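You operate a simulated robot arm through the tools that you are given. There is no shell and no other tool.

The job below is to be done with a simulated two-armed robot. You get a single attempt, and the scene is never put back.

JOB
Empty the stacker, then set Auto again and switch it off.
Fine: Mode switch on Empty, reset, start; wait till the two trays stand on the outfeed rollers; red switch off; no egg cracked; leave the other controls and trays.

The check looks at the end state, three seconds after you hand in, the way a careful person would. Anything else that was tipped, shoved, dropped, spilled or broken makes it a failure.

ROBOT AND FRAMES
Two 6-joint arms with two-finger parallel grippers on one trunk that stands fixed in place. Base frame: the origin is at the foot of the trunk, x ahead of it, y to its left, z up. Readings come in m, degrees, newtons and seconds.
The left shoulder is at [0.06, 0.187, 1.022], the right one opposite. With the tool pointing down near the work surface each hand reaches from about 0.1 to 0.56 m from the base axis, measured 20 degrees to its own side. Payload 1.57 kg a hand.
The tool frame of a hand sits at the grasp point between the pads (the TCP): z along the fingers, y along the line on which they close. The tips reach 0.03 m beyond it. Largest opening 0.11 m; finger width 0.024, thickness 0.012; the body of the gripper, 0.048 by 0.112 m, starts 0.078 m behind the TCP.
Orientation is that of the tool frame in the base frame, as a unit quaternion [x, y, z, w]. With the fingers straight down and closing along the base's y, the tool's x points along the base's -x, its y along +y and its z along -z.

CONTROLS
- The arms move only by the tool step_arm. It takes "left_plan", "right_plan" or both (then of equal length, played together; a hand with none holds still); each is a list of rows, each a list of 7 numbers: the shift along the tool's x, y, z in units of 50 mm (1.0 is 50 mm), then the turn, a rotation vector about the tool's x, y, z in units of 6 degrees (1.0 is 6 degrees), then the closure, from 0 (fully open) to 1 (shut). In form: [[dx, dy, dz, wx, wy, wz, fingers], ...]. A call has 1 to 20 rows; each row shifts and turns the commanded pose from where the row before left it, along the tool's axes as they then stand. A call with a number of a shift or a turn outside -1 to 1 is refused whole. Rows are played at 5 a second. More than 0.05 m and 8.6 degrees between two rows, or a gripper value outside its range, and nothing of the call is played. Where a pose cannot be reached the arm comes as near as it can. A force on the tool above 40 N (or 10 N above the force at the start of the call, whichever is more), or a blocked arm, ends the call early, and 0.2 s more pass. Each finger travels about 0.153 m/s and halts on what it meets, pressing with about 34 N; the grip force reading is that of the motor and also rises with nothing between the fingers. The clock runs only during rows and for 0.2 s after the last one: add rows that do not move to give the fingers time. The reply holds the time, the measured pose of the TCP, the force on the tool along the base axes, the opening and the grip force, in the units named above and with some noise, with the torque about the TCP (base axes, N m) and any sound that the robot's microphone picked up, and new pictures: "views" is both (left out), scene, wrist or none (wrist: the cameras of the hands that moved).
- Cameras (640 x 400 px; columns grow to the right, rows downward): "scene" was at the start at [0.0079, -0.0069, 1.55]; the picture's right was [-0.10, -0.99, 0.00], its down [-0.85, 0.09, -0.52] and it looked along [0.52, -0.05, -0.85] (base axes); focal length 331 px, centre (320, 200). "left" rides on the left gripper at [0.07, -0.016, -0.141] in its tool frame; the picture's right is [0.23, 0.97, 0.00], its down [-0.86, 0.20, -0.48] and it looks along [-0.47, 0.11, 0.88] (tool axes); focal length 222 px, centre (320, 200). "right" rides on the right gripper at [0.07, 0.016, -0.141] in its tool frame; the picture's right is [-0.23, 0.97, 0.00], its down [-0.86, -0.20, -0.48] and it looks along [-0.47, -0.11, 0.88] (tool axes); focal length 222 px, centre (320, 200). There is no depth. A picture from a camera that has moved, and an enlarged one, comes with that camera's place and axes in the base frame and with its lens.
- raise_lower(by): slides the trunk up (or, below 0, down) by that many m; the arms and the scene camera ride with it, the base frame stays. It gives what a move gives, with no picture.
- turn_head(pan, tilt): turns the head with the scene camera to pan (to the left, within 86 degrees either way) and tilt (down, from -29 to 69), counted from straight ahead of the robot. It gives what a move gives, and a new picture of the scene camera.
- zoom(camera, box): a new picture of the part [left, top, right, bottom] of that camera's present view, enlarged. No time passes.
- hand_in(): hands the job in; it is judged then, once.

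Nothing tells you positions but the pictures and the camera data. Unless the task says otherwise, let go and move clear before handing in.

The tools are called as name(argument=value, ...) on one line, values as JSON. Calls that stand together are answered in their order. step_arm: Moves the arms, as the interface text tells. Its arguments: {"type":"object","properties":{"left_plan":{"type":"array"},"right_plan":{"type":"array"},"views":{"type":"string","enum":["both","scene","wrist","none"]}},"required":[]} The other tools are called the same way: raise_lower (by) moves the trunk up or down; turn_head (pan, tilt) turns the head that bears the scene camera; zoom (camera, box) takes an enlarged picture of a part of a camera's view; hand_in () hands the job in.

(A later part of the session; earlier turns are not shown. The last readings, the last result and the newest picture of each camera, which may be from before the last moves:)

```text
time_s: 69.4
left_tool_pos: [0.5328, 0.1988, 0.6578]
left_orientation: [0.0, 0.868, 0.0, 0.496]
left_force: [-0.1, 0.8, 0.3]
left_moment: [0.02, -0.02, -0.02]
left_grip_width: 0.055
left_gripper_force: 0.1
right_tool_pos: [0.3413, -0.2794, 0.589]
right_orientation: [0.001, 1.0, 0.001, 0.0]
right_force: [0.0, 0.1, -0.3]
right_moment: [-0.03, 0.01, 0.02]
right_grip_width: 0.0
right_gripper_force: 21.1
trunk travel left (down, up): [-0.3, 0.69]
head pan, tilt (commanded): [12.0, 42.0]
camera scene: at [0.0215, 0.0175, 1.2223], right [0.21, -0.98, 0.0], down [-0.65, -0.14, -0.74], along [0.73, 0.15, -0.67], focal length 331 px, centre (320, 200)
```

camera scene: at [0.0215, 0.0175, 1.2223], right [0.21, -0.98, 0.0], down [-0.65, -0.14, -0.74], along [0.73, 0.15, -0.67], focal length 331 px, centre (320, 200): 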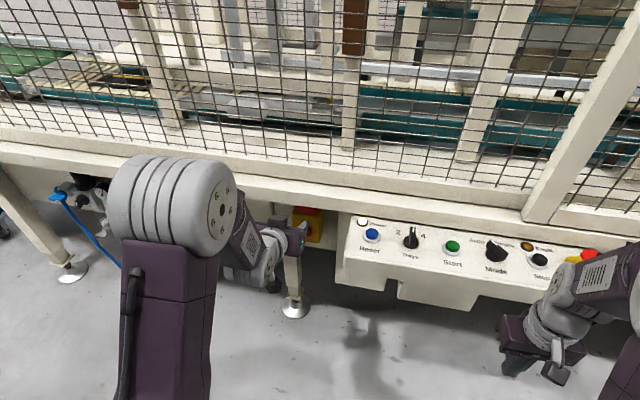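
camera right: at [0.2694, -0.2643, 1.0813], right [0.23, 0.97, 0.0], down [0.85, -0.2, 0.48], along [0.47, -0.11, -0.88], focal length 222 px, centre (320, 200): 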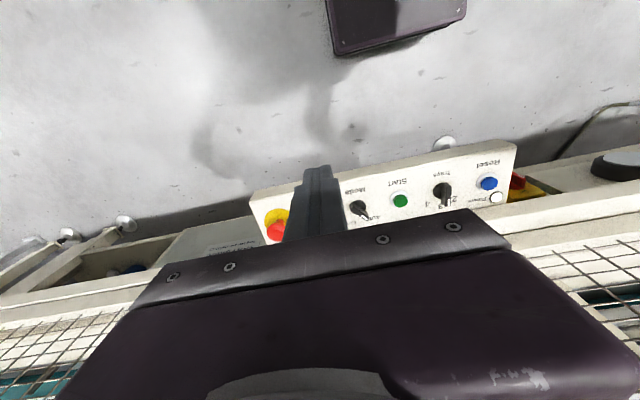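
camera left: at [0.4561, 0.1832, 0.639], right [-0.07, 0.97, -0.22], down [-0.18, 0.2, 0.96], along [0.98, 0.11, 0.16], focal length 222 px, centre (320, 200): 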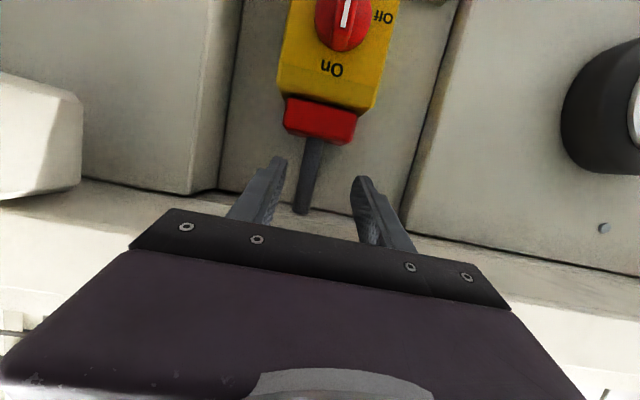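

The left hand is out at x≈0.53 with no reach warnings. The tool needs to sit higher relative to the shoulder to point level, so I'll back off and raise both hands, then lower the trunk the rest of the way.

step_arm(left_plan=[[-0.433, 0, -0.545, 0, 0, 0, 0.5], [-0.433, 0, -0.545, 0, 0, 0, 0.5], [-0.433, 0, -0.545, 0, 0, 0, 0.5], [-0.433, 0, -0.545, 0, 0, 0, 0.5], [-0.433, 0, -0.545, 0, 0, 0, 0.5], [0, 0, 0, 0, 0, 0, 0.5]], right_plan=[[0, 0, -0.6, 0, 0, 0, 1], [0, 0, -0.6, 0, 0, 0, 1], [0, 0, -0.6, 0, 0, 0, 1], [0, 0, -0.6, 0, 0, 0, 1], [0, 0, -0.6, 0, 0, 0, 1], [0, 0, 0, 0, 0, 0, 1]], views="scene")

```text
time_s: 70.8
left_tool_pos: [0.4682, 0.1996, 0.8216]
left_orientation: [0.0, 0.868, 0.001, 0.496]
left_force: [-0.3, 0.2, -0.6]
left_moment: [-0.01, -0.01, 0.01]
left_grip_width: 0.0547
left_gripper_force: 0.0
right_tool_pos: [0.3416, -0.2803, 0.7375]
right_orientation: [0.0, 1.0, -0.001, 0.001]
right_force: [0.3, 0.0, -0.2]
right_moment: [-0.02, 0.01, -0.03]
right_grip_width: 0.0001
right_gripper_force: 21.2
trunk travel left (down, up): [-0.3, 0.69]
head pan, tilt (commanded): [12.0, 42.0]
camera scene: at [0.0221, 0.0175, 1.2223], right [0.21, -0.98, 0.0], down [-0.65, -0.14, -0.74], along [0.73, 0.15, -0.67], focal length 331 px, centre (320, 200)
```

scene: 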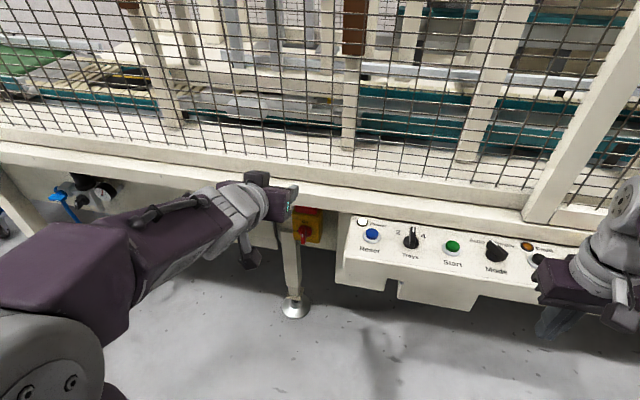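

The arm took a different, better posture with the elbow lower. I'll pitch the left hand up to nearly level here, in free space.

step_arm(left_plan=[[0, 0, 0, 0, -1, 0, 0.5], [0, 0, 0, 0, -1, 0, 0.5], [0, 0, 0, 0, -1, 0, 0.5], [0, 0, 0, 0, 0, 0, 0.5]], views="scene")

```text
time_s: 71.8
left_tool_pos: [0.4864, 0.1989, 0.8315]
left_orientation: [0.001, 0.78, 0.0, 0.626]
left_force: [0.4, 0.2, 0.4]
left_moment: [-0.03, 0.02, -0.01]
left_grip_width: 0.0551
left_gripper_force: 0.0
left hand out of reach, approached as far as the arm can: row 3
right_tool_pos: [0.3409, -0.2804, 0.7385]
right_orientation: [0.0, 1.0, 0.0, 0.001]
right_force: [-0.3, -1.1, 0.3]
right_moment: [0.03, -0.03, -0.02]
right_grip_width: 0.0
right_gripper_force: 21.0
trunk travel left (down, up): [-0.3, 0.69]
head pan, tilt (commanded): [12.0, 42.0]
camera scene: at [0.0217, 0.0176, 1.2223], right [0.21, -0.98, 0.0], down [-0.65, -0.14, -0.74], along [0.73, 0.15, -0.67], focal length 331 px, centre (320, 200)
```

scene: 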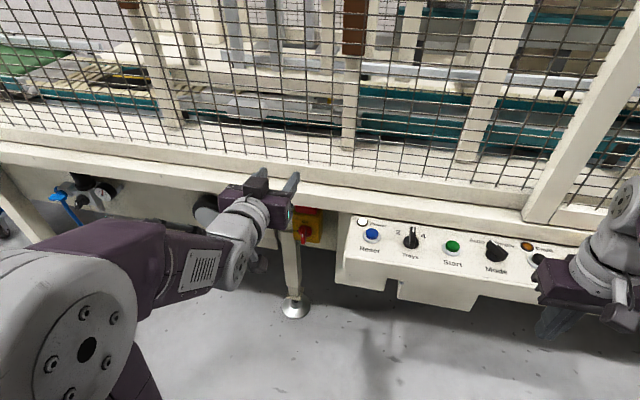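

The hand is at about 12° below level, close to the limit this far back; further forward it has more room. I'll move 3 cm forward and lower the trunk the remaining 0.3 m, which puts the hand level with the switch.

step_arm(left_plan=[[-0.065, 0, 0.293, 0, 0, 0, 0.5], [-0.065, 0, 0.293, 0, 0, 0, 0.5], [0, 0, 0, 0, 0, 0, 0.5]], views="none")

raise_lower(by=-0.15)

turn_head(pan=14, tilt=35)

```text
time_s: 72.6
left_tool_pos: [0.5174, 0.2006, 0.8319]
left_orientation: [0.001, 0.78, -0.001, 0.626]
left_force: [-0.3, -0.6, 1.0]
left_moment: [-0.03, 0.0, 0.0]
left_grip_width: 0.055
left_gripper_force: 0.1
right_tool_pos: [0.3417, -0.2797, 0.7375]
right_orientation: [0.0, 1.0, 0.0, 0.0]
right_force: [-0.3, -0.4, -1.0]
right_moment: [0.03, 0.03, 0.0]
right_grip_width: 0.0
right_gripper_force: 20.9
trunk travel left (down, up): [-0.3, 0.69]
head pan, tilt (commanded): [12.0, 42.0]
```

```text
time_s: 74.3
left_tool_pos: [0.5162, 0.201, 0.6827]
left_orientation: [0.001, 0.779, -0.001, 0.627]
left_force: [-0.6, -0.6, -0.4]
left_moment: [0.01, 0.03, -0.03]
left_grip_width: 0.0549
left_gripper_force: 0.0
right_tool_pos: [0.3415, -0.279, 0.5873]
right_orientation: [0.0, 1.0, 0.0, 0.0]
right_force: [-0.7, 0.4, -0.3]
right_moment: [0.01, 0.03, 0.0]
right_grip_width: 0.0
right_gripper_force: 21.5
trunk travel left (down, up): [-0.15, 0.84]
head pan, tilt (commanded): [12.0, 42.0]
```

```text
time_s: 75.0
left_tool_pos: [0.5164, 0.2016, 0.6821]
left_orientation: [0.002, 0.78, -0.002, 0.626]
left_force: [0.4, -0.4, -0.2]
left_moment: [0.0, -0.03, 0.03]
left_grip_width: 0.0548
left_gripper_force: 0.0
right_tool_pos: [0.3413, -0.279, 0.5881]
right_orientation: [0.0, 1.0, 0.0, 0.0]
right_force: [1.0, -1.3, -0.3]
right_moment: [-0.03, 0.02, 0.02]
right_grip_width: 0.0001
right_gripper_force: 21.5
trunk travel left (down, up): [-0.15, 0.84]
head pan, tilt (commanded): [14.0, 35.0]
camera scene: at [0.0255, 0.0215, 1.0828], right [0.24, -0.97, 0.0], down [-0.56, -0.14, -0.82], along [0.79, 0.2, -0.57], focal length 331 px, centre (320, 200)
```

scene: 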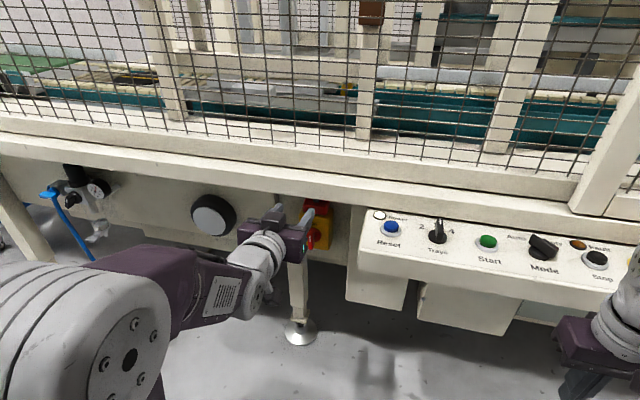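

Still clear. I'll lower the last 0.15 m and look at the switch from both cameras.

raise_lower(by=-0.15)

turn_head(pan=10, tilt=28)

zoom(camera="left", box=[0, 0, 640, 400])

zoom(camera="left", box=[220, 100, 420, 225])

zoom(camera="scene", box=[200, 170, 360, 270])

```text
time_s: 76.7
left_tool_pos: [0.5158, 0.2016, 0.533]
left_orientation: [0.0, 0.78, 0.0, 0.626]
left_force: [0.3, 0.4, 0.0]
left_moment: [0.01, -0.04, 0.0]
left_grip_width: 0.055
left_gripper_force: 0.0
right_tool_pos: [0.3413, -0.2788, 0.4369]
right_orientation: [0.0, 1.0, 0.0, 0.0]
right_force: [-1.1, -0.2, -1.0]
right_moment: [0.02, -0.01, 0.0]
right_grip_width: 0.0001
right_gripper_force: 21.2
trunk travel left (down, up): [0.0, 0.99]
head pan, tilt (commanded): [14.0, 35.0]
```

```text
time_s: 77.4
left_tool_pos: [0.5157, 0.2011, 0.5322]
left_orientation: [0.002, 0.78, -0.002, 0.626]
left_force: [0.3, -0.1, -0.3]
left_moment: [0.0, -0.03, -0.03]
left_grip_width: 0.0547
left_gripper_force: 0.1
right_tool_pos: [0.3408, -0.2809, 0.4386]
right_orientation: [0.0, 1.0, -0.001, 0.0]
right_force: [0.6, 0.3, 0.5]
right_moment: [-0.01, -0.03, 0.02]
right_grip_width: 0.0
right_gripper_force: 21.3
trunk travel left (down, up): [0.0, 0.99]
head pan, tilt (commanded): [10.0, 28.0]
camera scene: at [0.0298, 0.016, 0.9437], right [0.17, -0.98, 0.0], down [-0.46, -0.08, -0.88], along [0.87, 0.15, -0.47], focal length 331 px, centre (320, 200)
```

scene: 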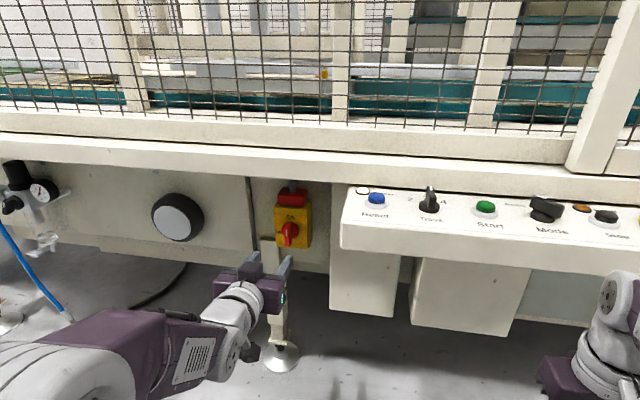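

```text
1.00 times, centred on (320, 200) of left (not enlarged: the box is as wide or as high as the picture)
camera zoom: at [0.363, 0.1847, 0.4966], right [-0.05, 0.97, -0.22], down [-0.28, 0.2, 0.94], along [0.96, 0.11, 0.27], focal length 222 px, centre (320, 200)
```

zoom: 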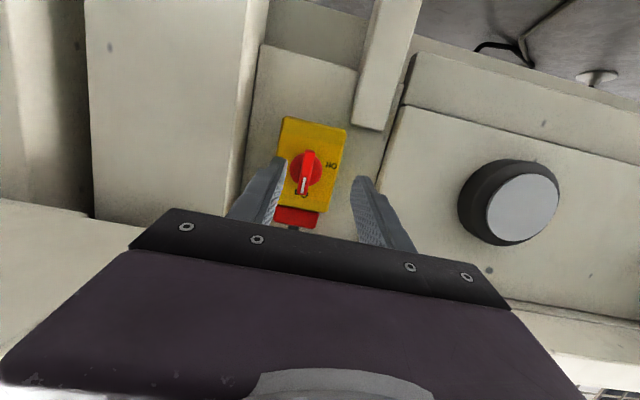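

```text
3.20 times, centred on (320, 162) of left
camera zoom: at [0.363, 0.1847, 0.4966], right [-0.05, 0.97, -0.22], down [-0.28, 0.2, 0.94], along [0.96, 0.11, 0.27], focal length 711 px, centre (320, 320)
```

zoom: 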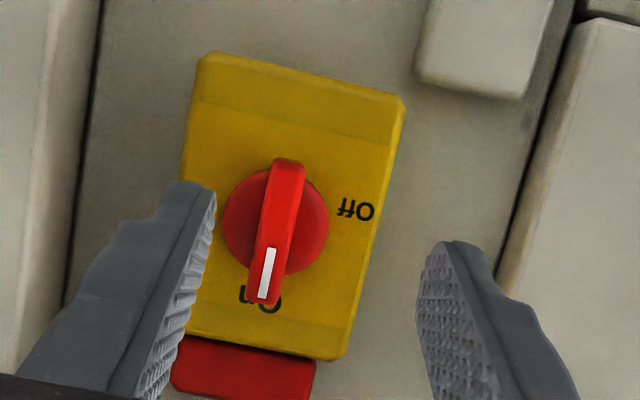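

```text
4.00 times, centred on (280, 220) of scene
camera zoom: at [0.0298, 0.016, 0.9437], right [0.17, -0.98, 0.0], down [-0.46, -0.08, -0.88], along [0.87, 0.15, -0.47], focal length 1324 px, centre (480, 120)
```

zoom: 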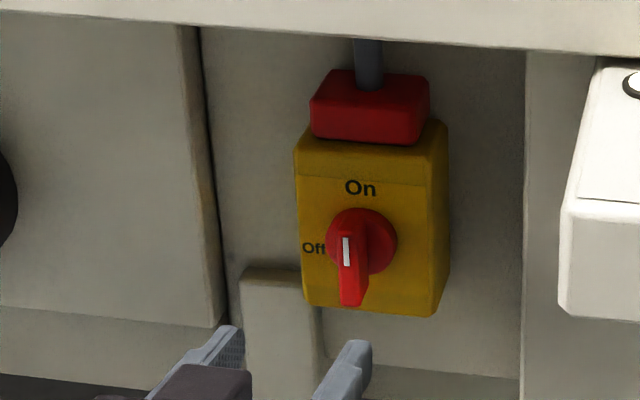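

Now both views agree: lever axis at y≈0.1895, z≈0.537, blade from x≈0.602 to the disc at x≈0.628, upper end at "On". I'll align sideways, move a little ahead and test pitching to level while the tips are still short of the lever.

step_arm(left_plan=[[-0.115, -0.12, 0.28, 0, 0, 0, 0.5], [-0.115, -0.11, 0.28, 0, 0, 0, 0.5], [0, 0, 0, 0, -1, 0, 0.5], [0, 0, 0, 0, 0, 0, 0.5]], views="wrist")

```text
time_s: 78.4
left_tool_pos: [0.5449, 0.1897, 0.5372]
left_orientation: [0.001, 0.745, -0.001, 0.667]
left_force: [-0.3, 0.6, -0.2]
left_moment: [0.01, 0.0, 0.04]
left_grip_width: 0.0551
left_gripper_force: 0.2
right_tool_pos: [0.3421, -0.2796, 0.4371]
right_orientation: [0.0, 1.0, 0.0, 0.001]
right_force: [0.3, 0.1, -0.2]
right_moment: [0.0, 0.02, -0.03]
right_grip_width: 0.0001
right_gripper_force: 20.7
trunk travel left (down, up): [0.0, 0.99]
head pan, tilt (commanded): [10.0, 28.0]
camera left: at [0.3971, 0.1734, 0.4854], right [-0.02, 0.97, -0.23], down [-0.38, 0.2, 0.9], along [0.92, 0.11, 0.36], focal length 222 px, centre (320, 200)
```

left: 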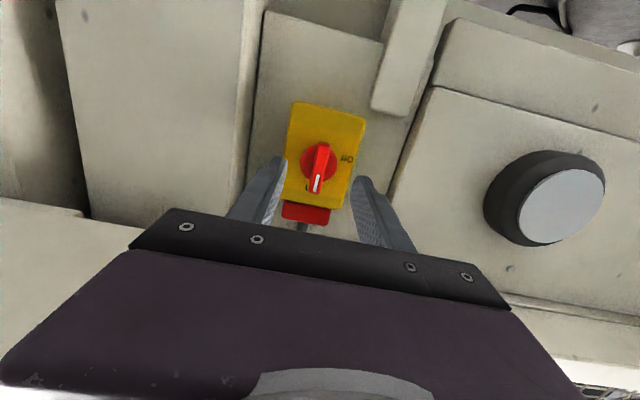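

No reach warning at about 84°. One more step to level.

step_arm(left_plan=[[0, 0, 0, 0, -0.5, 0, 0.5], [0, 0, 0, 0, -0.5, 0, 0.5], [0, 0, 0, 0, 0, 0, 0.5]], views="wrist")

zoom(camera="left", box=[240, 80, 400, 180])

zoom(camera="scene", box=[200, 170, 360, 270])

```text
time_s: 79.2
left_tool_pos: [0.5516, 0.189, 0.5554]
left_orientation: [0.0, 0.713, 0.0, 0.701]
left_force: [-0.7, -0.3, 0.7]
left_moment: [-0.01, 0.0, -0.03]
left_grip_width: 0.0553
left_gripper_force: 0.1
left hand out of reach, approached as far as the arm can: row 2
right_tool_pos: [0.3408, -0.2798, 0.4374]
right_orientation: [0.001, 1.0, 0.0, 0.001]
right_force: [-0.7, -0.2, 0.2]
right_moment: [0.0, 0.04, 0.0]
right_grip_width: 0.0001
right_gripper_force: 21.2
trunk travel left (down, up): [0.0, 0.99]
head pan, tilt (commanded): [10.0, 28.0]
camera left: at [0.4084, 0.1732, 0.489], right [0.0, 0.97, -0.23], down [-0.46, 0.2, 0.86], along [0.89, 0.11, 0.45], focal length 222 px, centre (320, 200)
```

left: 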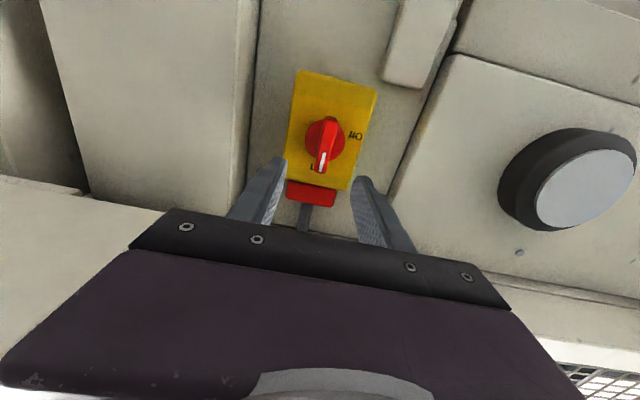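

```text
4.00 times, centred on (320, 130) of left
camera zoom: at [0.4084, 0.1732, 0.489], right [0.0, 0.97, -0.23], down [-0.46, 0.2, 0.86], along [0.89, 0.11, 0.45], focal length 888 px, centre (320, 480)
```

zoom: 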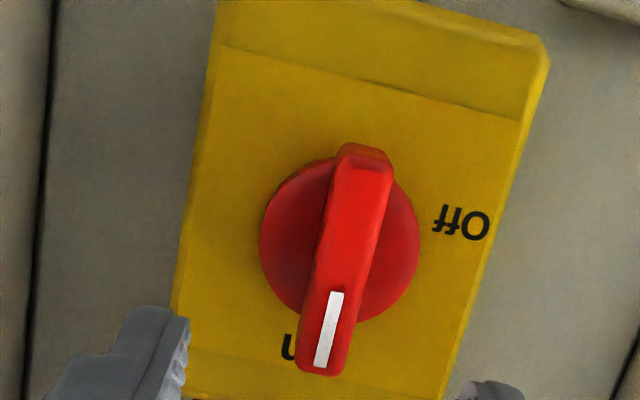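

```text
4.00 times, centred on (280, 220) of scene
camera zoom: at [0.0299, 0.016, 0.9438], right [0.17, -0.98, 0.0], down [-0.46, -0.08, -0.88], along [0.87, 0.15, -0.47], focal length 1324 px, centre (480, 120)
```

zoom: 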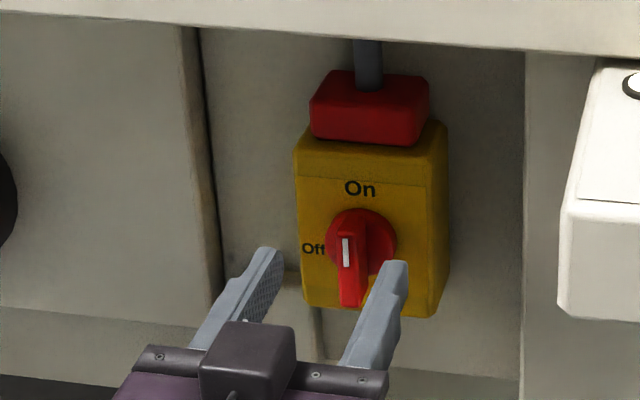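

At fully level it hits the limit at this distance (2 cm upward drift), but 84–85° is fine. I'll go back to ~85° and move forward so the open fingers straddle the lever.

step_arm(left_plan=[[0, 0, 0, 0, 0.8, 0, 0.5], [0, 0, 0, 0, 0, 0, 0.5]], views="none")

step_arm(left_plan=[[-0.026, 0, 0.3, 0, 0, 0, 0.5], [-0.026, 0, 0.3, 0, 0, 0, 0.5], [0, 0, 0, 0, 0, 0, 0.5]], views="wrist")

zoom(camera="left", box=[220, 80, 420, 205])

zoom(camera="scene", box=[200, 170, 360, 270])

```text
time_s: 79.8
left_tool_pos: [0.5501, 0.1886, 0.556]
left_orientation: [0.001, 0.739, -0.001, 0.674]
left_force: [-0.3, -0.3, 0.3]
left_moment: [-0.01, 0.01, 0.0]
left_grip_width: 0.0549
left_gripper_force: 0.1
right_tool_pos: [0.3415, -0.279, 0.4388]
right_orientation: [0.0, 1.0, 0.0, 0.0]
right_force: [0.0, 0.0, 0.2]
right_moment: [0.01, 0.0, -0.01]
right_grip_width: 0.0
right_gripper_force: 21.2
trunk travel left (down, up): [0.0, 0.99]
head pan, tilt (commanded): [10.0, 28.0]
```

```text
time_s: 80.6
left_tool_pos: [0.5804, 0.1883, 0.5552]
left_orientation: [0.001, 0.739, -0.001, 0.674]
left_force: [0.3, -0.4, 0.2]
left_moment: [-0.01, -0.01, -0.03]
left_grip_width: 0.0549
left_gripper_force: 0.0
right_tool_pos: [0.3409, -0.2784, 0.4376]
right_orientation: [0.0, 1.0, 0.0, 0.0]
right_force: [-0.2, 0.3, -0.8]
right_moment: [0.01, 0.0, -0.02]
right_grip_width: 0.0
right_gripper_force: 21.2
trunk travel left (down, up): [0.0, 0.99]
head pan, tilt (commanded): [10.0, 28.0]
camera left: at [0.4329, 0.1721, 0.501], right [-0.02, 0.97, -0.23], down [-0.4, 0.2, 0.9], along [0.92, 0.11, 0.38], focal length 222 px, centre (320, 200)
```

left: 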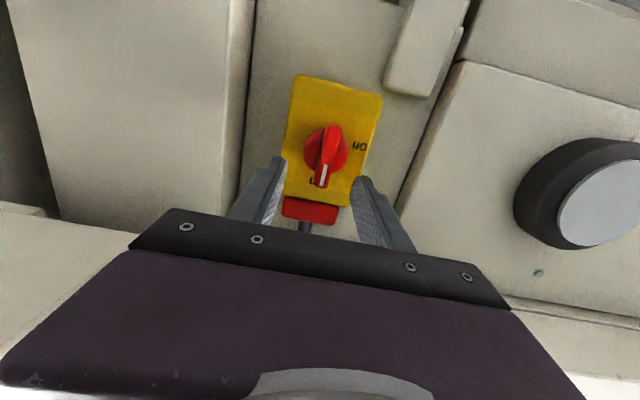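

```text
3.20 times, centred on (320, 142) of left
camera zoom: at [0.4329, 0.1721, 0.501], right [-0.02, 0.97, -0.23], down [-0.4, 0.2, 0.9], along [0.92, 0.11, 0.38], focal length 711 px, centre (320, 384)
```

zoom: 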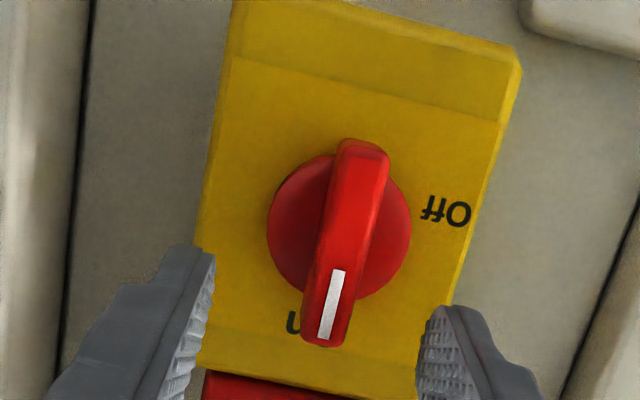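

```text
4.00 times, centred on (280, 220) of scene
camera zoom: at [0.0299, 0.016, 0.9438], right [0.17, -0.98, 0.0], down [-0.46, -0.08, -0.88], along [0.87, 0.15, -0.47], focal length 1324 px, centre (480, 120)
```

zoom: 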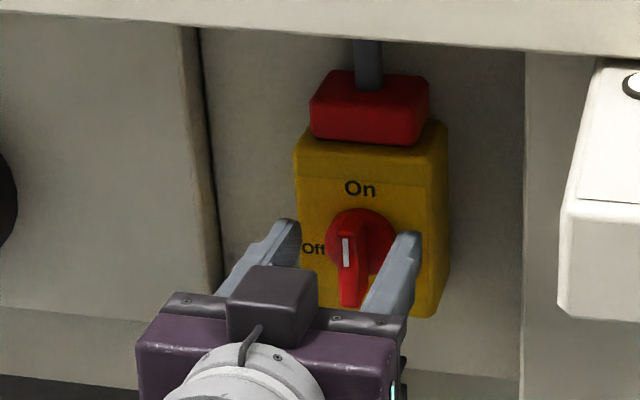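

The fingers straddle the lever but 17 mm too high. I'll lower to the lever's centre before going further in.

step_arm(left_plan=[[0.17, 0.03, 0.016, 0, 0, 0, 0.5], [0.17, 0, 0.016, 0, 0, 0, 0.5], [0, 0, 0, 0, 0, 0, 0.5]], views="none")

zoom(camera="left", box=[220, 80, 420, 205])

zoom(camera="scene", box=[200, 170, 360, 270])

```text
time_s: 81.4
left_tool_pos: [0.5802, 0.1905, 0.539]
left_orientation: [0.0, 0.739, 0.0, 0.673]
left_force: [-0.1, -0.3, 1.5]
left_moment: [0.02, -0.02, 0.03]
left_grip_width: 0.0549
left_gripper_force: 0.0
right_tool_pos: [0.3409, -0.2806, 0.4386]
right_orientation: [0.001, 1.0, 0.0, -0.001]
right_force: [0.1, 0.7, -0.4]
right_moment: [-0.02, 0.0, 0.03]
right_grip_width: 0.0001
right_gripper_force: 21.3
trunk travel left (down, up): [0.0, 0.99]
head pan, tilt (commanded): [10.0, 28.0]
```

```text
3.20 times, centred on (320, 142) of left
camera zoom: at [0.4333, 0.1739, 0.4847], right [-0.02, 0.97, -0.23], down [-0.4, 0.2, 0.9], along [0.92, 0.11, 0.38], focal length 711 px, centre (320, 384)
```

zoom: 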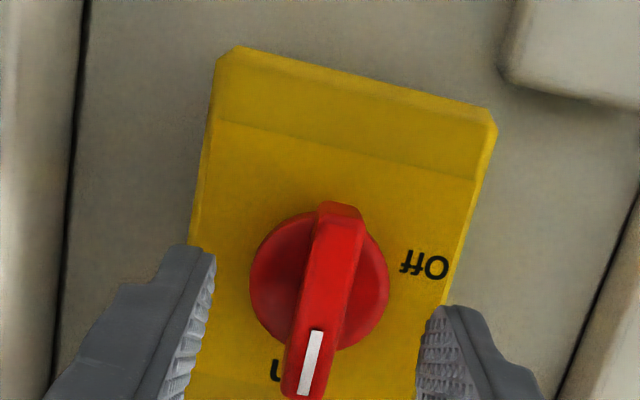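

```text
4.00 times, centred on (280, 220) of scene
camera zoom: at [0.0299, 0.016, 0.9438], right [0.17, -0.98, 0.0], down [-0.46, -0.08, -0.88], along [0.87, 0.15, -0.47], focal length 1324 px, centre (480, 120)
```

zoom: 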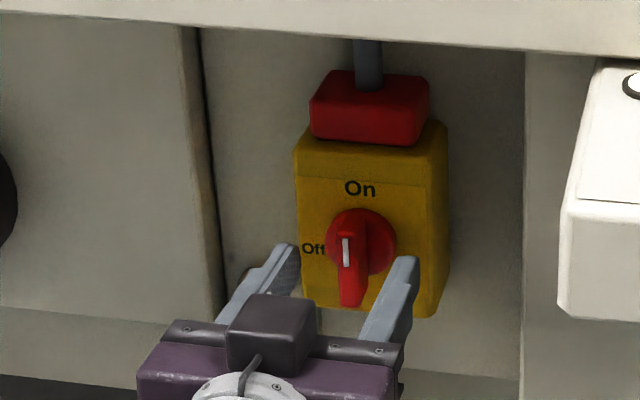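

The lever is nearly centred. I'll advance 6 mm, drop 2 mm, and close on the blade.

step_arm(left_plan=[[0.029, 0, 0.124, 0, 0, 0, 0.5], [0, 0, 0, 0, 0, 0, 0.7], [0, 0, 0, 0, 0, 0, 0.9], [0, 0, 0, 0, 0, 0, 1], [0, 0, 0, 0, 0, 0, 1]], views="none")

zoom(camera="left", box=[220, 80, 420, 205])

zoom(camera="scene", box=[240, 195, 320, 245])

```text
time_s: 82.6
left_tool_pos: [0.5857, 0.1888, 0.5384]
left_orientation: [0.001, 0.739, -0.001, 0.674]
left_force: [-0.7, -3.0, -0.6]
left_moment: [-0.04, -0.29, 0.05]
left_grip_width: 0.0117
left_gripper_force: 28.7
right_tool_pos: [0.3412, -0.2797, 0.4377]
right_orientation: [0.0, 1.0, 0.0, 0.0]
right_force: [1.3, -0.5, 0.1]
right_moment: [-0.03, 0.03, -0.02]
right_grip_width: 0.0
right_gripper_force: 21.5
trunk travel left (down, up): [0.0, 0.99]
head pan, tilt (commanded): [10.0, 28.0]
```

```text
3.20 times, centred on (320, 142) of left
camera zoom: at [0.4396, 0.1739, 0.4821], right [-0.02, 0.97, -0.23], down [-0.4, 0.2, 0.9], along [0.92, 0.11, 0.38], focal length 711 px, centre (320, 384)
```

zoom: 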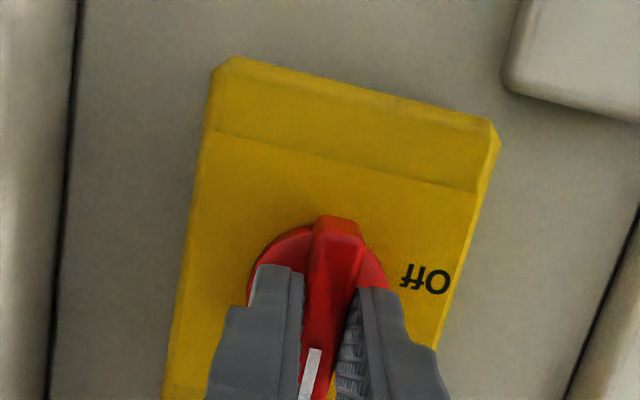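

```text
8.00 times, centred on (280, 220) of scene
camera zoom: at [0.0299, 0.0158, 0.9438], right [0.17, -0.98, 0.0], down [-0.46, -0.08, -0.88], along [0.87, 0.15, -0.47], focal length 2648 px, centre (640, 40)
```

zoom: 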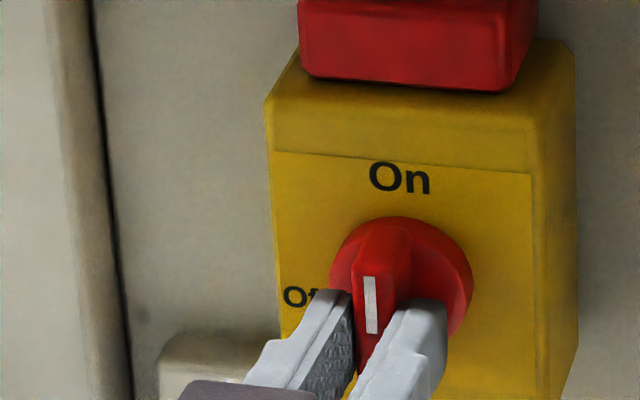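

The grip on the lever is good (11.7 mm, little load). I'll turn it counter-clockwise from On toward Off in stages, about the switch axis.

step_arm(left_plan=[[0, 0, 0, 0.09, 0, -0.996, 1], [0, 0, 0, 0.09, 0, -0.996, 1], [0, 0, 0, 0.09, 0, -0.996, 1], [0, 0, 0, 0.09, 0, -0.996, 1], [0, 0, 0, 0, 0, 0, 1]], views="wrist")

zoom(camera="scene", box=[200, 170, 360, 270])

```text
time_s: 83.8
left_tool_pos: [0.5865, 0.1909, 0.5367]
left_orientation: [-0.14, 0.723, -0.155, 0.659]
left_force: [-4.7, -4.8, 1.4]
left_moment: [-0.03, 0.63, -0.34]
left_grip_width: 0.0121
left_gripper_force: 28.7
right_tool_pos: [0.3418, -0.2801, 0.4373]
right_orientation: [-0.001, 1.0, 0.0, 0.0]
right_force: [0.5, 0.2, -0.7]
right_moment: [-0.02, -0.01, 0.01]
right_grip_width: 0.0
right_gripper_force: 21.5
trunk travel left (down, up): [0.0, 0.99]
head pan, tilt (commanded): [10.0, 28.0]
camera left: at [0.4396, 0.1527, 0.4934], right [-0.02, 0.8, -0.6], down [-0.4, 0.55, 0.74], along [0.92, 0.25, 0.31], focal length 222 px, centre (320, 200)
```

left: 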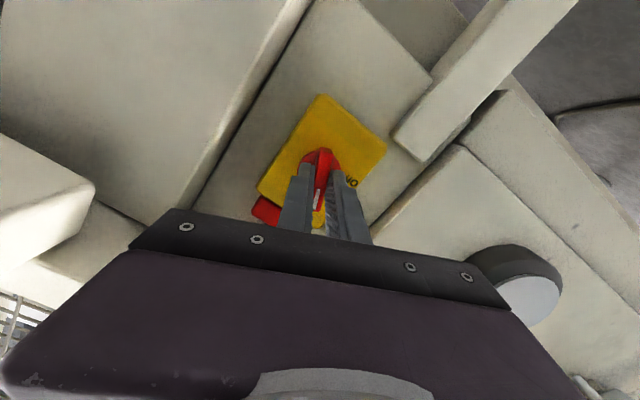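

```text
4.00 times, centred on (280, 220) of scene
camera zoom: at [0.0294, 0.0156, 0.9438], right [0.17, -0.98, 0.0], down [-0.46, -0.08, -0.88], along [0.87, 0.15, -0.47], focal length 1324 px, centre (480, 120)
```

zoom: 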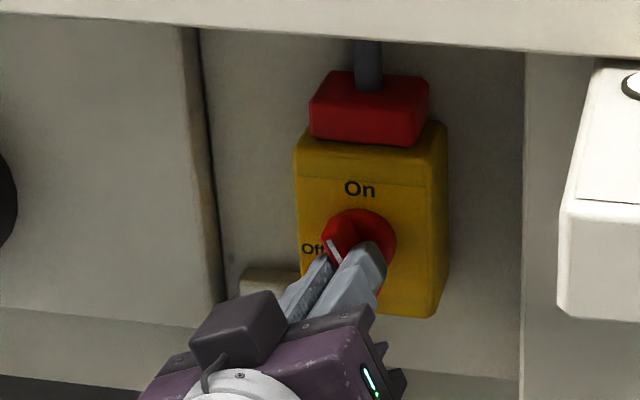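

The lever follows smoothly, now ~24° turned. I'll continue.

step_arm(left_plan=[[0, 0, 0, 0.09, 0, -0.996, 1], [0, 0, 0, 0.09, 0, -0.996, 1], [0, 0, 0, 0.09, 0, -0.996, 1], [0, 0, 0, 0.09, 0, -0.996, 1], [0, 0, 0, 0.09, 0, -0.996, 1], [0, 0, 0, 0, 0, 0, 1]], views="wrist")

zoom(camera="scene", box=[200, 170, 360, 270])

```text
time_s: 85.2
left_tool_pos: [0.5861, 0.1913, 0.5359]
left_orientation: [-0.307, 0.658, -0.336, 0.6]
left_force: [-3.5, 0.3, 1.0]
left_moment: [0.0, 0.09, -0.12]
left_grip_width: 0.0115
left_gripper_force: 29.6
right_tool_pos: [0.3421, -0.279, 0.4387]
right_orientation: [0.0, 1.0, 0.0, 0.0]
right_force: [0.2, -0.4, -0.5]
right_moment: [0.0, -0.02, -0.02]
right_grip_width: 0.0001
right_gripper_force: 20.9
trunk travel left (down, up): [0.0, 0.99]
head pan, tilt (commanded): [10.0, 28.0]
camera left: at [0.4396, 0.1354, 0.5181], right [-0.02, 0.39, -0.92], down [-0.4, 0.84, 0.36], along [0.92, 0.37, 0.14], focal length 222 px, centre (320, 200)
```

left: 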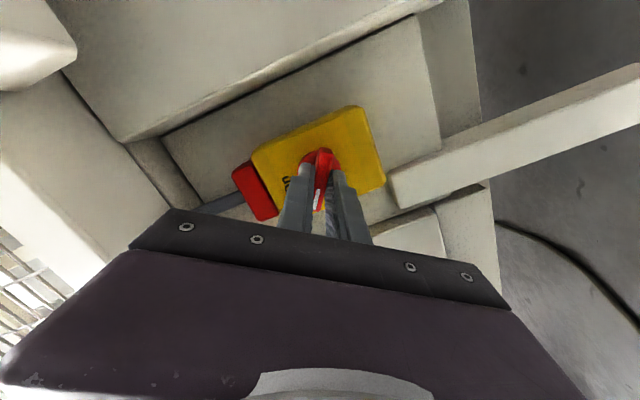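

```text
4.00 times, centred on (280, 220) of scene
camera zoom: at [0.0295, 0.0161, 0.9438], right [0.17, -0.98, 0.0], down [-0.46, -0.08, -0.88], along [0.87, 0.15, -0.47], focal length 1324 px, centre (480, 120)
```

zoom: 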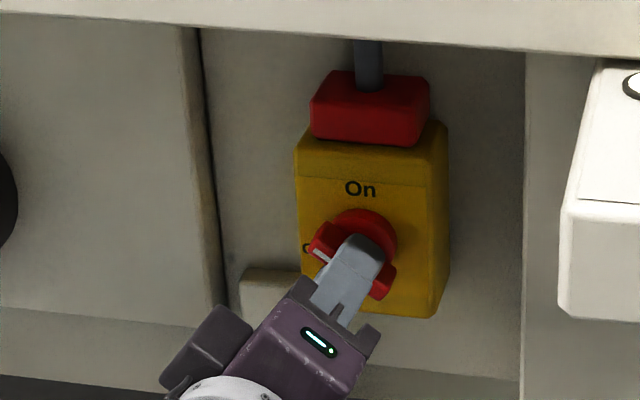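

It's at ~54° with little load. I'll turn on to 90°.

step_arm(left_plan=[[0, 0, 0, 0.09, 0, -0.996, 1], [0, 0, 0, 0.09, 0, -0.996, 1], [0, 0, 0, 0.09, 0, -0.996, 1], [0, 0, 0, 0, 0, 0, 1]], views="none")

step_arm(left_plan=[[0, 0, 0, 0.09, 0, -0.996, 1], [0, 0, 0, 0.09, 0, -0.996, 1], [0, 0, 0, 0.09, 0, -0.996, 1], [0, 0, 0, 0, 0, 0, 1]], views="wrist")

zoom(camera="scene", box=[200, 170, 360, 270])

```text
time_s: 86.2
left_tool_pos: [0.588, 0.1921, 0.5358]
left_orientation: [-0.398, 0.598, -0.434, 0.544]
left_force: [-8.5, 1.9, 0.3]
left_moment: [0.01, -0.16, 0.29]
left_grip_width: 0.0119
left_gripper_force: 29.2
right_tool_pos: [0.3413, -0.2795, 0.438]
right_orientation: [-0.001, 1.0, 0.0, 0.0]
right_force: [1.0, 0.0, 0.6]
right_moment: [-0.03, 0.04, 0.02]
right_grip_width: 0.0003
right_gripper_force: 21.4
trunk travel left (down, up): [0.0, 0.99]
head pan, tilt (commanded): [10.0, 28.0]
```

```text
time_s: 87.3
left_tool_pos: [0.5913, 0.19, 0.5369]
left_orientation: [-0.486, 0.529, -0.515, 0.467]
left_force: [2.7, 5.0, -8.3]
left_moment: [0.15, -0.33, 0.37]
left_grip_width: 0.0122
left_gripper_force: 29.7
left hand out of reach, approached as far as the arm can: row 2, 3
right_tool_pos: [0.3426, -0.2803, 0.4389]
right_orientation: [0.0, 1.0, -0.001, -0.001]
right_force: [0.2, -0.3, 0.5]
right_moment: [-0.03, -0.03, 0.0]
right_grip_width: 0.0001
right_gripper_force: 21.3
trunk travel left (down, up): [0.0, 0.99]
head pan, tilt (commanded): [10.0, 28.0]
stopped in row 4 (left hand): the force on the tool passed its limit at 40 N (the readings are from after the stop); the commanded pose is now the measured one
camera left: at [0.4447, 0.1338, 0.5594], right [-0.05, -0.23, -0.97], down [-0.41, 0.89, -0.19], along [0.91, 0.38, -0.14], focal length 222 px, centre (320, 200)
```

left: 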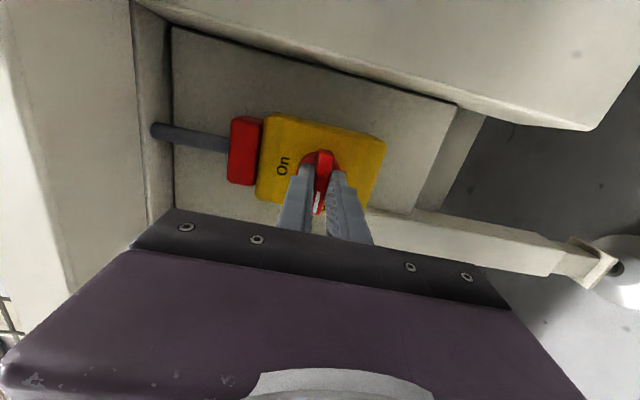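

```text
4.00 times, centred on (280, 220) of scene
camera zoom: at [0.0313, 0.0166, 0.9442], right [0.17, -0.98, 0.0], down [-0.46, -0.08, -0.88], along [0.87, 0.15, -0.47], focal length 1324 px, centre (480, 120)
```

zoom: 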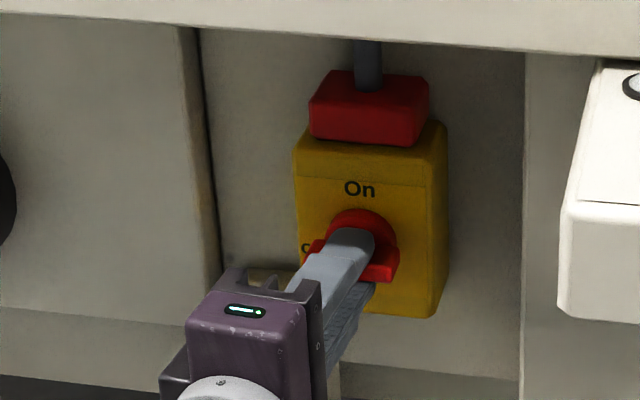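

The hand has rolled a full 90° and the lever appears horizontal, toward Off. I'll zoom in before letting go.

zoom(camera="scene", box=[264, 205, 312, 235])

zoom(camera="left", box=[240, 100, 400, 200])

```text
13.33 times, centred on (288, 220) of scene
camera zoom: at [0.0313, 0.0166, 0.9442], right [0.17, -0.98, 0.0], down [-0.46, -0.08, -0.88], along [0.87, 0.15, -0.47], focal length 4413 px, centre (747, -67)
```

zoom: 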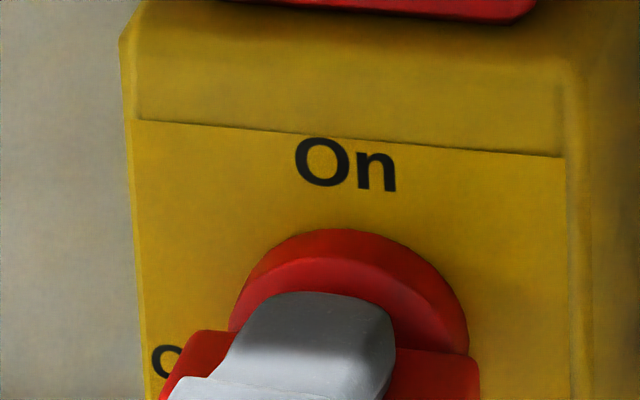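

```text
4.00 times, centred on (320, 150) of left
camera zoom: at [0.4447, 0.1338, 0.5594], right [-0.05, -0.23, -0.97], down [-0.41, 0.89, -0.19], along [0.91, 0.38, -0.14], focal length 888 px, centre (320, 400)
```

zoom: 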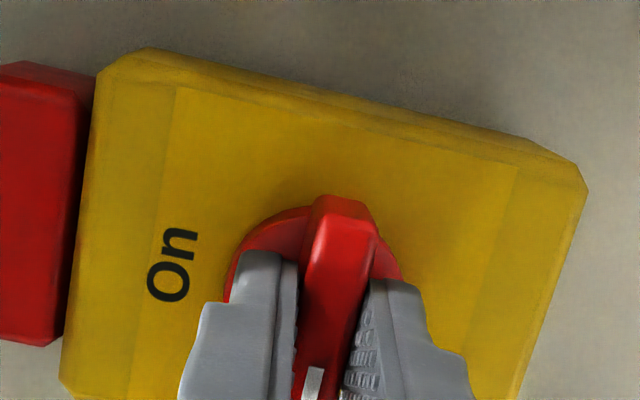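

The lever sits horizontal, pointing at Off. I'll open the fingers and back straight out, tipping the hand slightly down to stay within reach.

step_arm(left_plan=[[0, 0, 0, 0, 0, 0, 0.7], [0, 0, 0, 0, 0, 0, 0.5], [0, 0, 0, 0, 0, 0, 0.5], [0, 0, 0, -0.4, 0, 0, 0.5], [0, 0, -0.2, -0.5, 0, 0, 0.5], [0, 0, -0.2, -0.5, 0, 0, 0.5]], views="wrist")

zoom(camera="scene", box=[200, 170, 360, 270])

```text
time_s: 88.7
left_tool_pos: [0.5706, 0.1916, 0.5403]
left_orientation: [-0.518, 0.564, -0.476, 0.432]
left_force: [-0.1, -0.3, -0.2]
left_moment: [0.01, 0.06, 0.03]
left_grip_width: 0.0548
left_gripper_force: 0.2
right_tool_pos: [0.3403, -0.2806, 0.4377]
right_orientation: [0.0, 1.0, 0.0, 0.0]
right_force: [0.1, 0.3, -0.2]
right_moment: [0.0, 0.01, 0.03]
right_grip_width: 0.0
right_gripper_force: 21.0
trunk travel left (down, up): [0.0, 0.99]
head pan, tilt (commanded): [10.0, 28.0]
camera left: at [0.4283, 0.1347, 0.583], right [-0.19, -0.22, -0.96], down [-0.43, 0.9, -0.12], along [0.88, 0.39, -0.26], focal length 222 px, centre (320, 200)
```

left: 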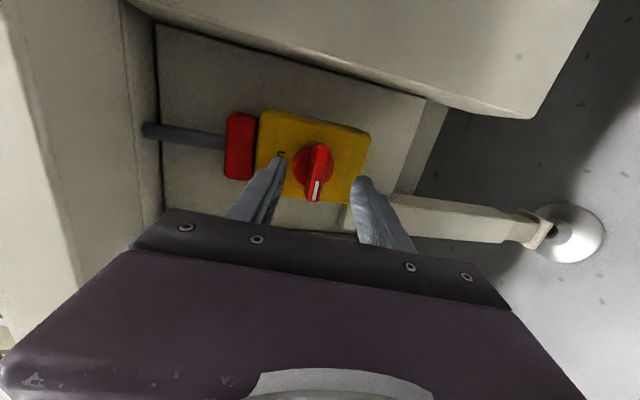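

```text
4.00 times, centred on (280, 220) of scene
camera zoom: at [0.0299, 0.016, 0.9438], right [0.17, -0.98, 0.0], down [-0.46, -0.08, -0.88], along [0.87, 0.15, -0.47], focal length 1324 px, centre (480, 120)
```

zoom: 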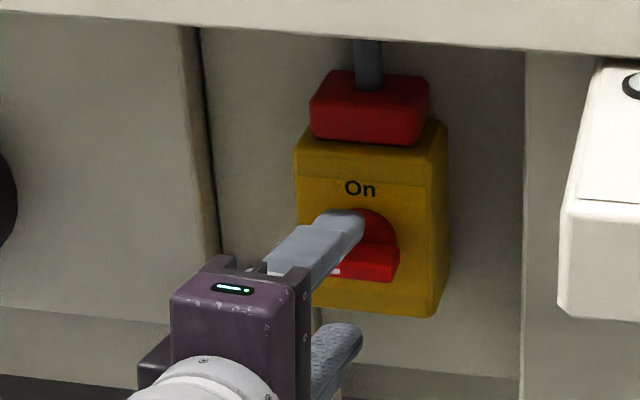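

Released cleanly, no load. I'll back out further.

step_arm(left_plan=[[0, 0, -0.3, -0.5, 0, 0, 0.5], [0, 0, -0.3, -0.5, 0, 0, 0.5], [0, 0, -0.4, -0.5, 0, 0, 0.5], [0, 0, -0.4, -0.5, 0, 0, 0.5], [0, 0, 0, 0, 0, 0, 0.5]], views="both")

zoom(camera="scene", box=[240, 185, 336, 245])

zoom(camera="left", box=[220, 80, 420, 205])

zoom(camera="scene", box=[340, 170, 640, 290])

```text
time_s: 89.9
left_tool_pos: [0.5039, 0.1973, 0.5587]
left_orientation: [-0.56, 0.611, -0.414, 0.376]
left_force: [0.6, -0.3, 0.1]
left_moment: [-0.04, 0.0, 0.04]
left_grip_width: 0.055
left_gripper_force: 0.1
right_tool_pos: [0.3419, -0.2798, 0.4383]
right_orientation: [0.0, 1.0, 0.0, 0.0]
right_force: [-0.6, -0.5, -0.1]
right_moment: [-0.03, 0.0, -0.03]
right_grip_width: 0.0
right_gripper_force: 21.4
trunk travel left (down, up): [0.0, 0.99]
head pan, tilt (commanded): [10.0, 28.0]
camera scene: at [0.0298, 0.016, 0.9438], right [0.17, -0.98, 0.0], down [-0.46, -0.08, -0.88], along [0.87, 0.15, -0.47], focal length 331 px, centre (320, 200)
camera left: at [0.3729, 0.1401, 0.6287], right [-0.38, -0.2, -0.9], down [-0.44, 0.9, -0.01], along [0.81, 0.39, -0.43], focal length 222 px, centre (320, 200)
```

scene: 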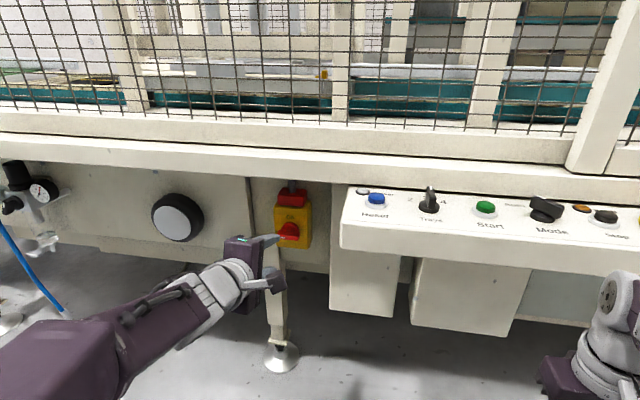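
left: 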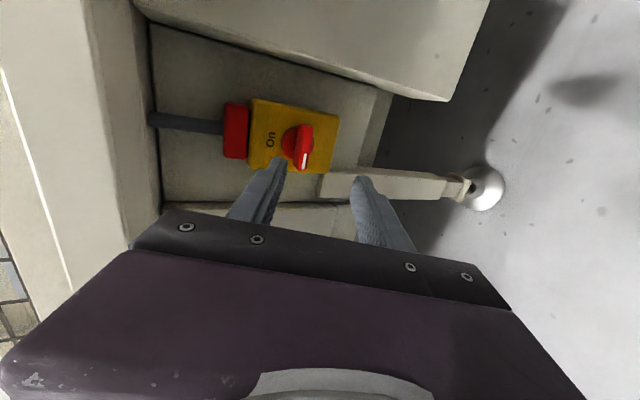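

```text
6.67 times, centred on (288, 215) of scene
camera zoom: at [0.0298, 0.016, 0.9438], right [0.17, -0.98, 0.0], down [-0.46, -0.08, -0.88], along [0.87, 0.15, -0.47], focal length 2206 px, centre (533, 100)
```

zoom: 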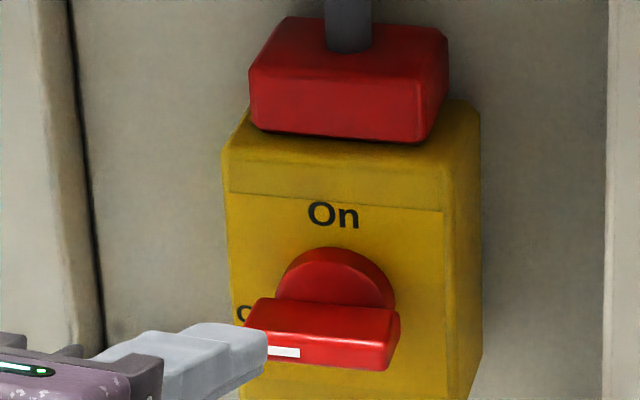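

```text
3.20 times, centred on (320, 142) of left
camera zoom: at [0.3729, 0.1401, 0.6287], right [-0.38, -0.2, -0.9], down [-0.44, 0.9, -0.01], along [0.81, 0.39, -0.43], focal length 711 px, centre (320, 384)
```

zoom: 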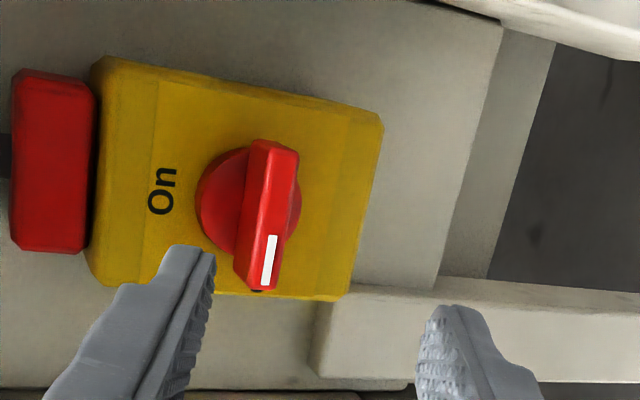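

```text
2.13 times, centred on (490, 230) of scene
camera zoom: at [0.0298, 0.016, 0.9438], right [0.17, -0.98, 0.0], down [-0.46, -0.08, -0.88], along [0.87, 0.15, -0.47], focal length 706 px, centre (-43, 136)
```

zoom: 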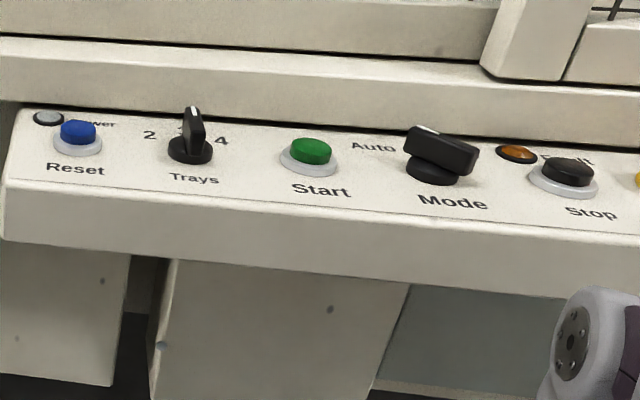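

The lever points to Off and the Power lamp has gone out; Mode stands at Auto. I'll draw the left hand further back, then raise the trunk and check the trays once more.

step_arm(left_plan=[[0.036, 0.149, -0.369, -0.5, 0, 0, 0.6], [0.036, 0.149, -0.369, -0.5, 0, 0, 0.8], [0.036, 0.149, -0.369, -0.5, 0, 0, 1], [0.036, 0.149, -0.369, -0.5, 0, 0, 1], [0, 0, 0, 0, 0, 0, 1]], views="scene")

```text
time_s: 91.1
left_tool_pos: [0.4402, 0.2001, 0.5078]
left_orientation: [-0.594, 0.651, -0.351, 0.317]
left_force: [-1.2, 1.0, 0.0]
left_moment: [-0.02, -0.02, 0.02]
left_grip_width: 0.0
left_gripper_force: 21.2
left hand out of reach, approached as far as the arm can: row 2, 3, 4
right_tool_pos: [0.3408, -0.2802, 0.4372]
right_orientation: [0.0, 1.0, 0.0, 0.0]
right_force: [0.1, -0.9, 0.5]
right_moment: [-0.01, 0.01, 0.02]
right_grip_width: 0.0001
right_gripper_force: 21.6
trunk travel left (down, up): [0.0, 0.99]
head pan, tilt (commanded): [10.0, 28.0]
camera scene: at [0.0299, 0.016, 0.9438], right [0.17, -0.98, 0.0], down [-0.46, -0.08, -0.88], along [0.87, 0.15, -0.47], focal length 331 px, centre (320, 200)
```

scene: 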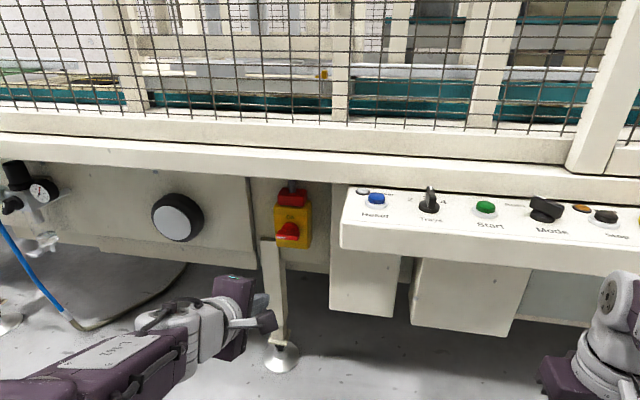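

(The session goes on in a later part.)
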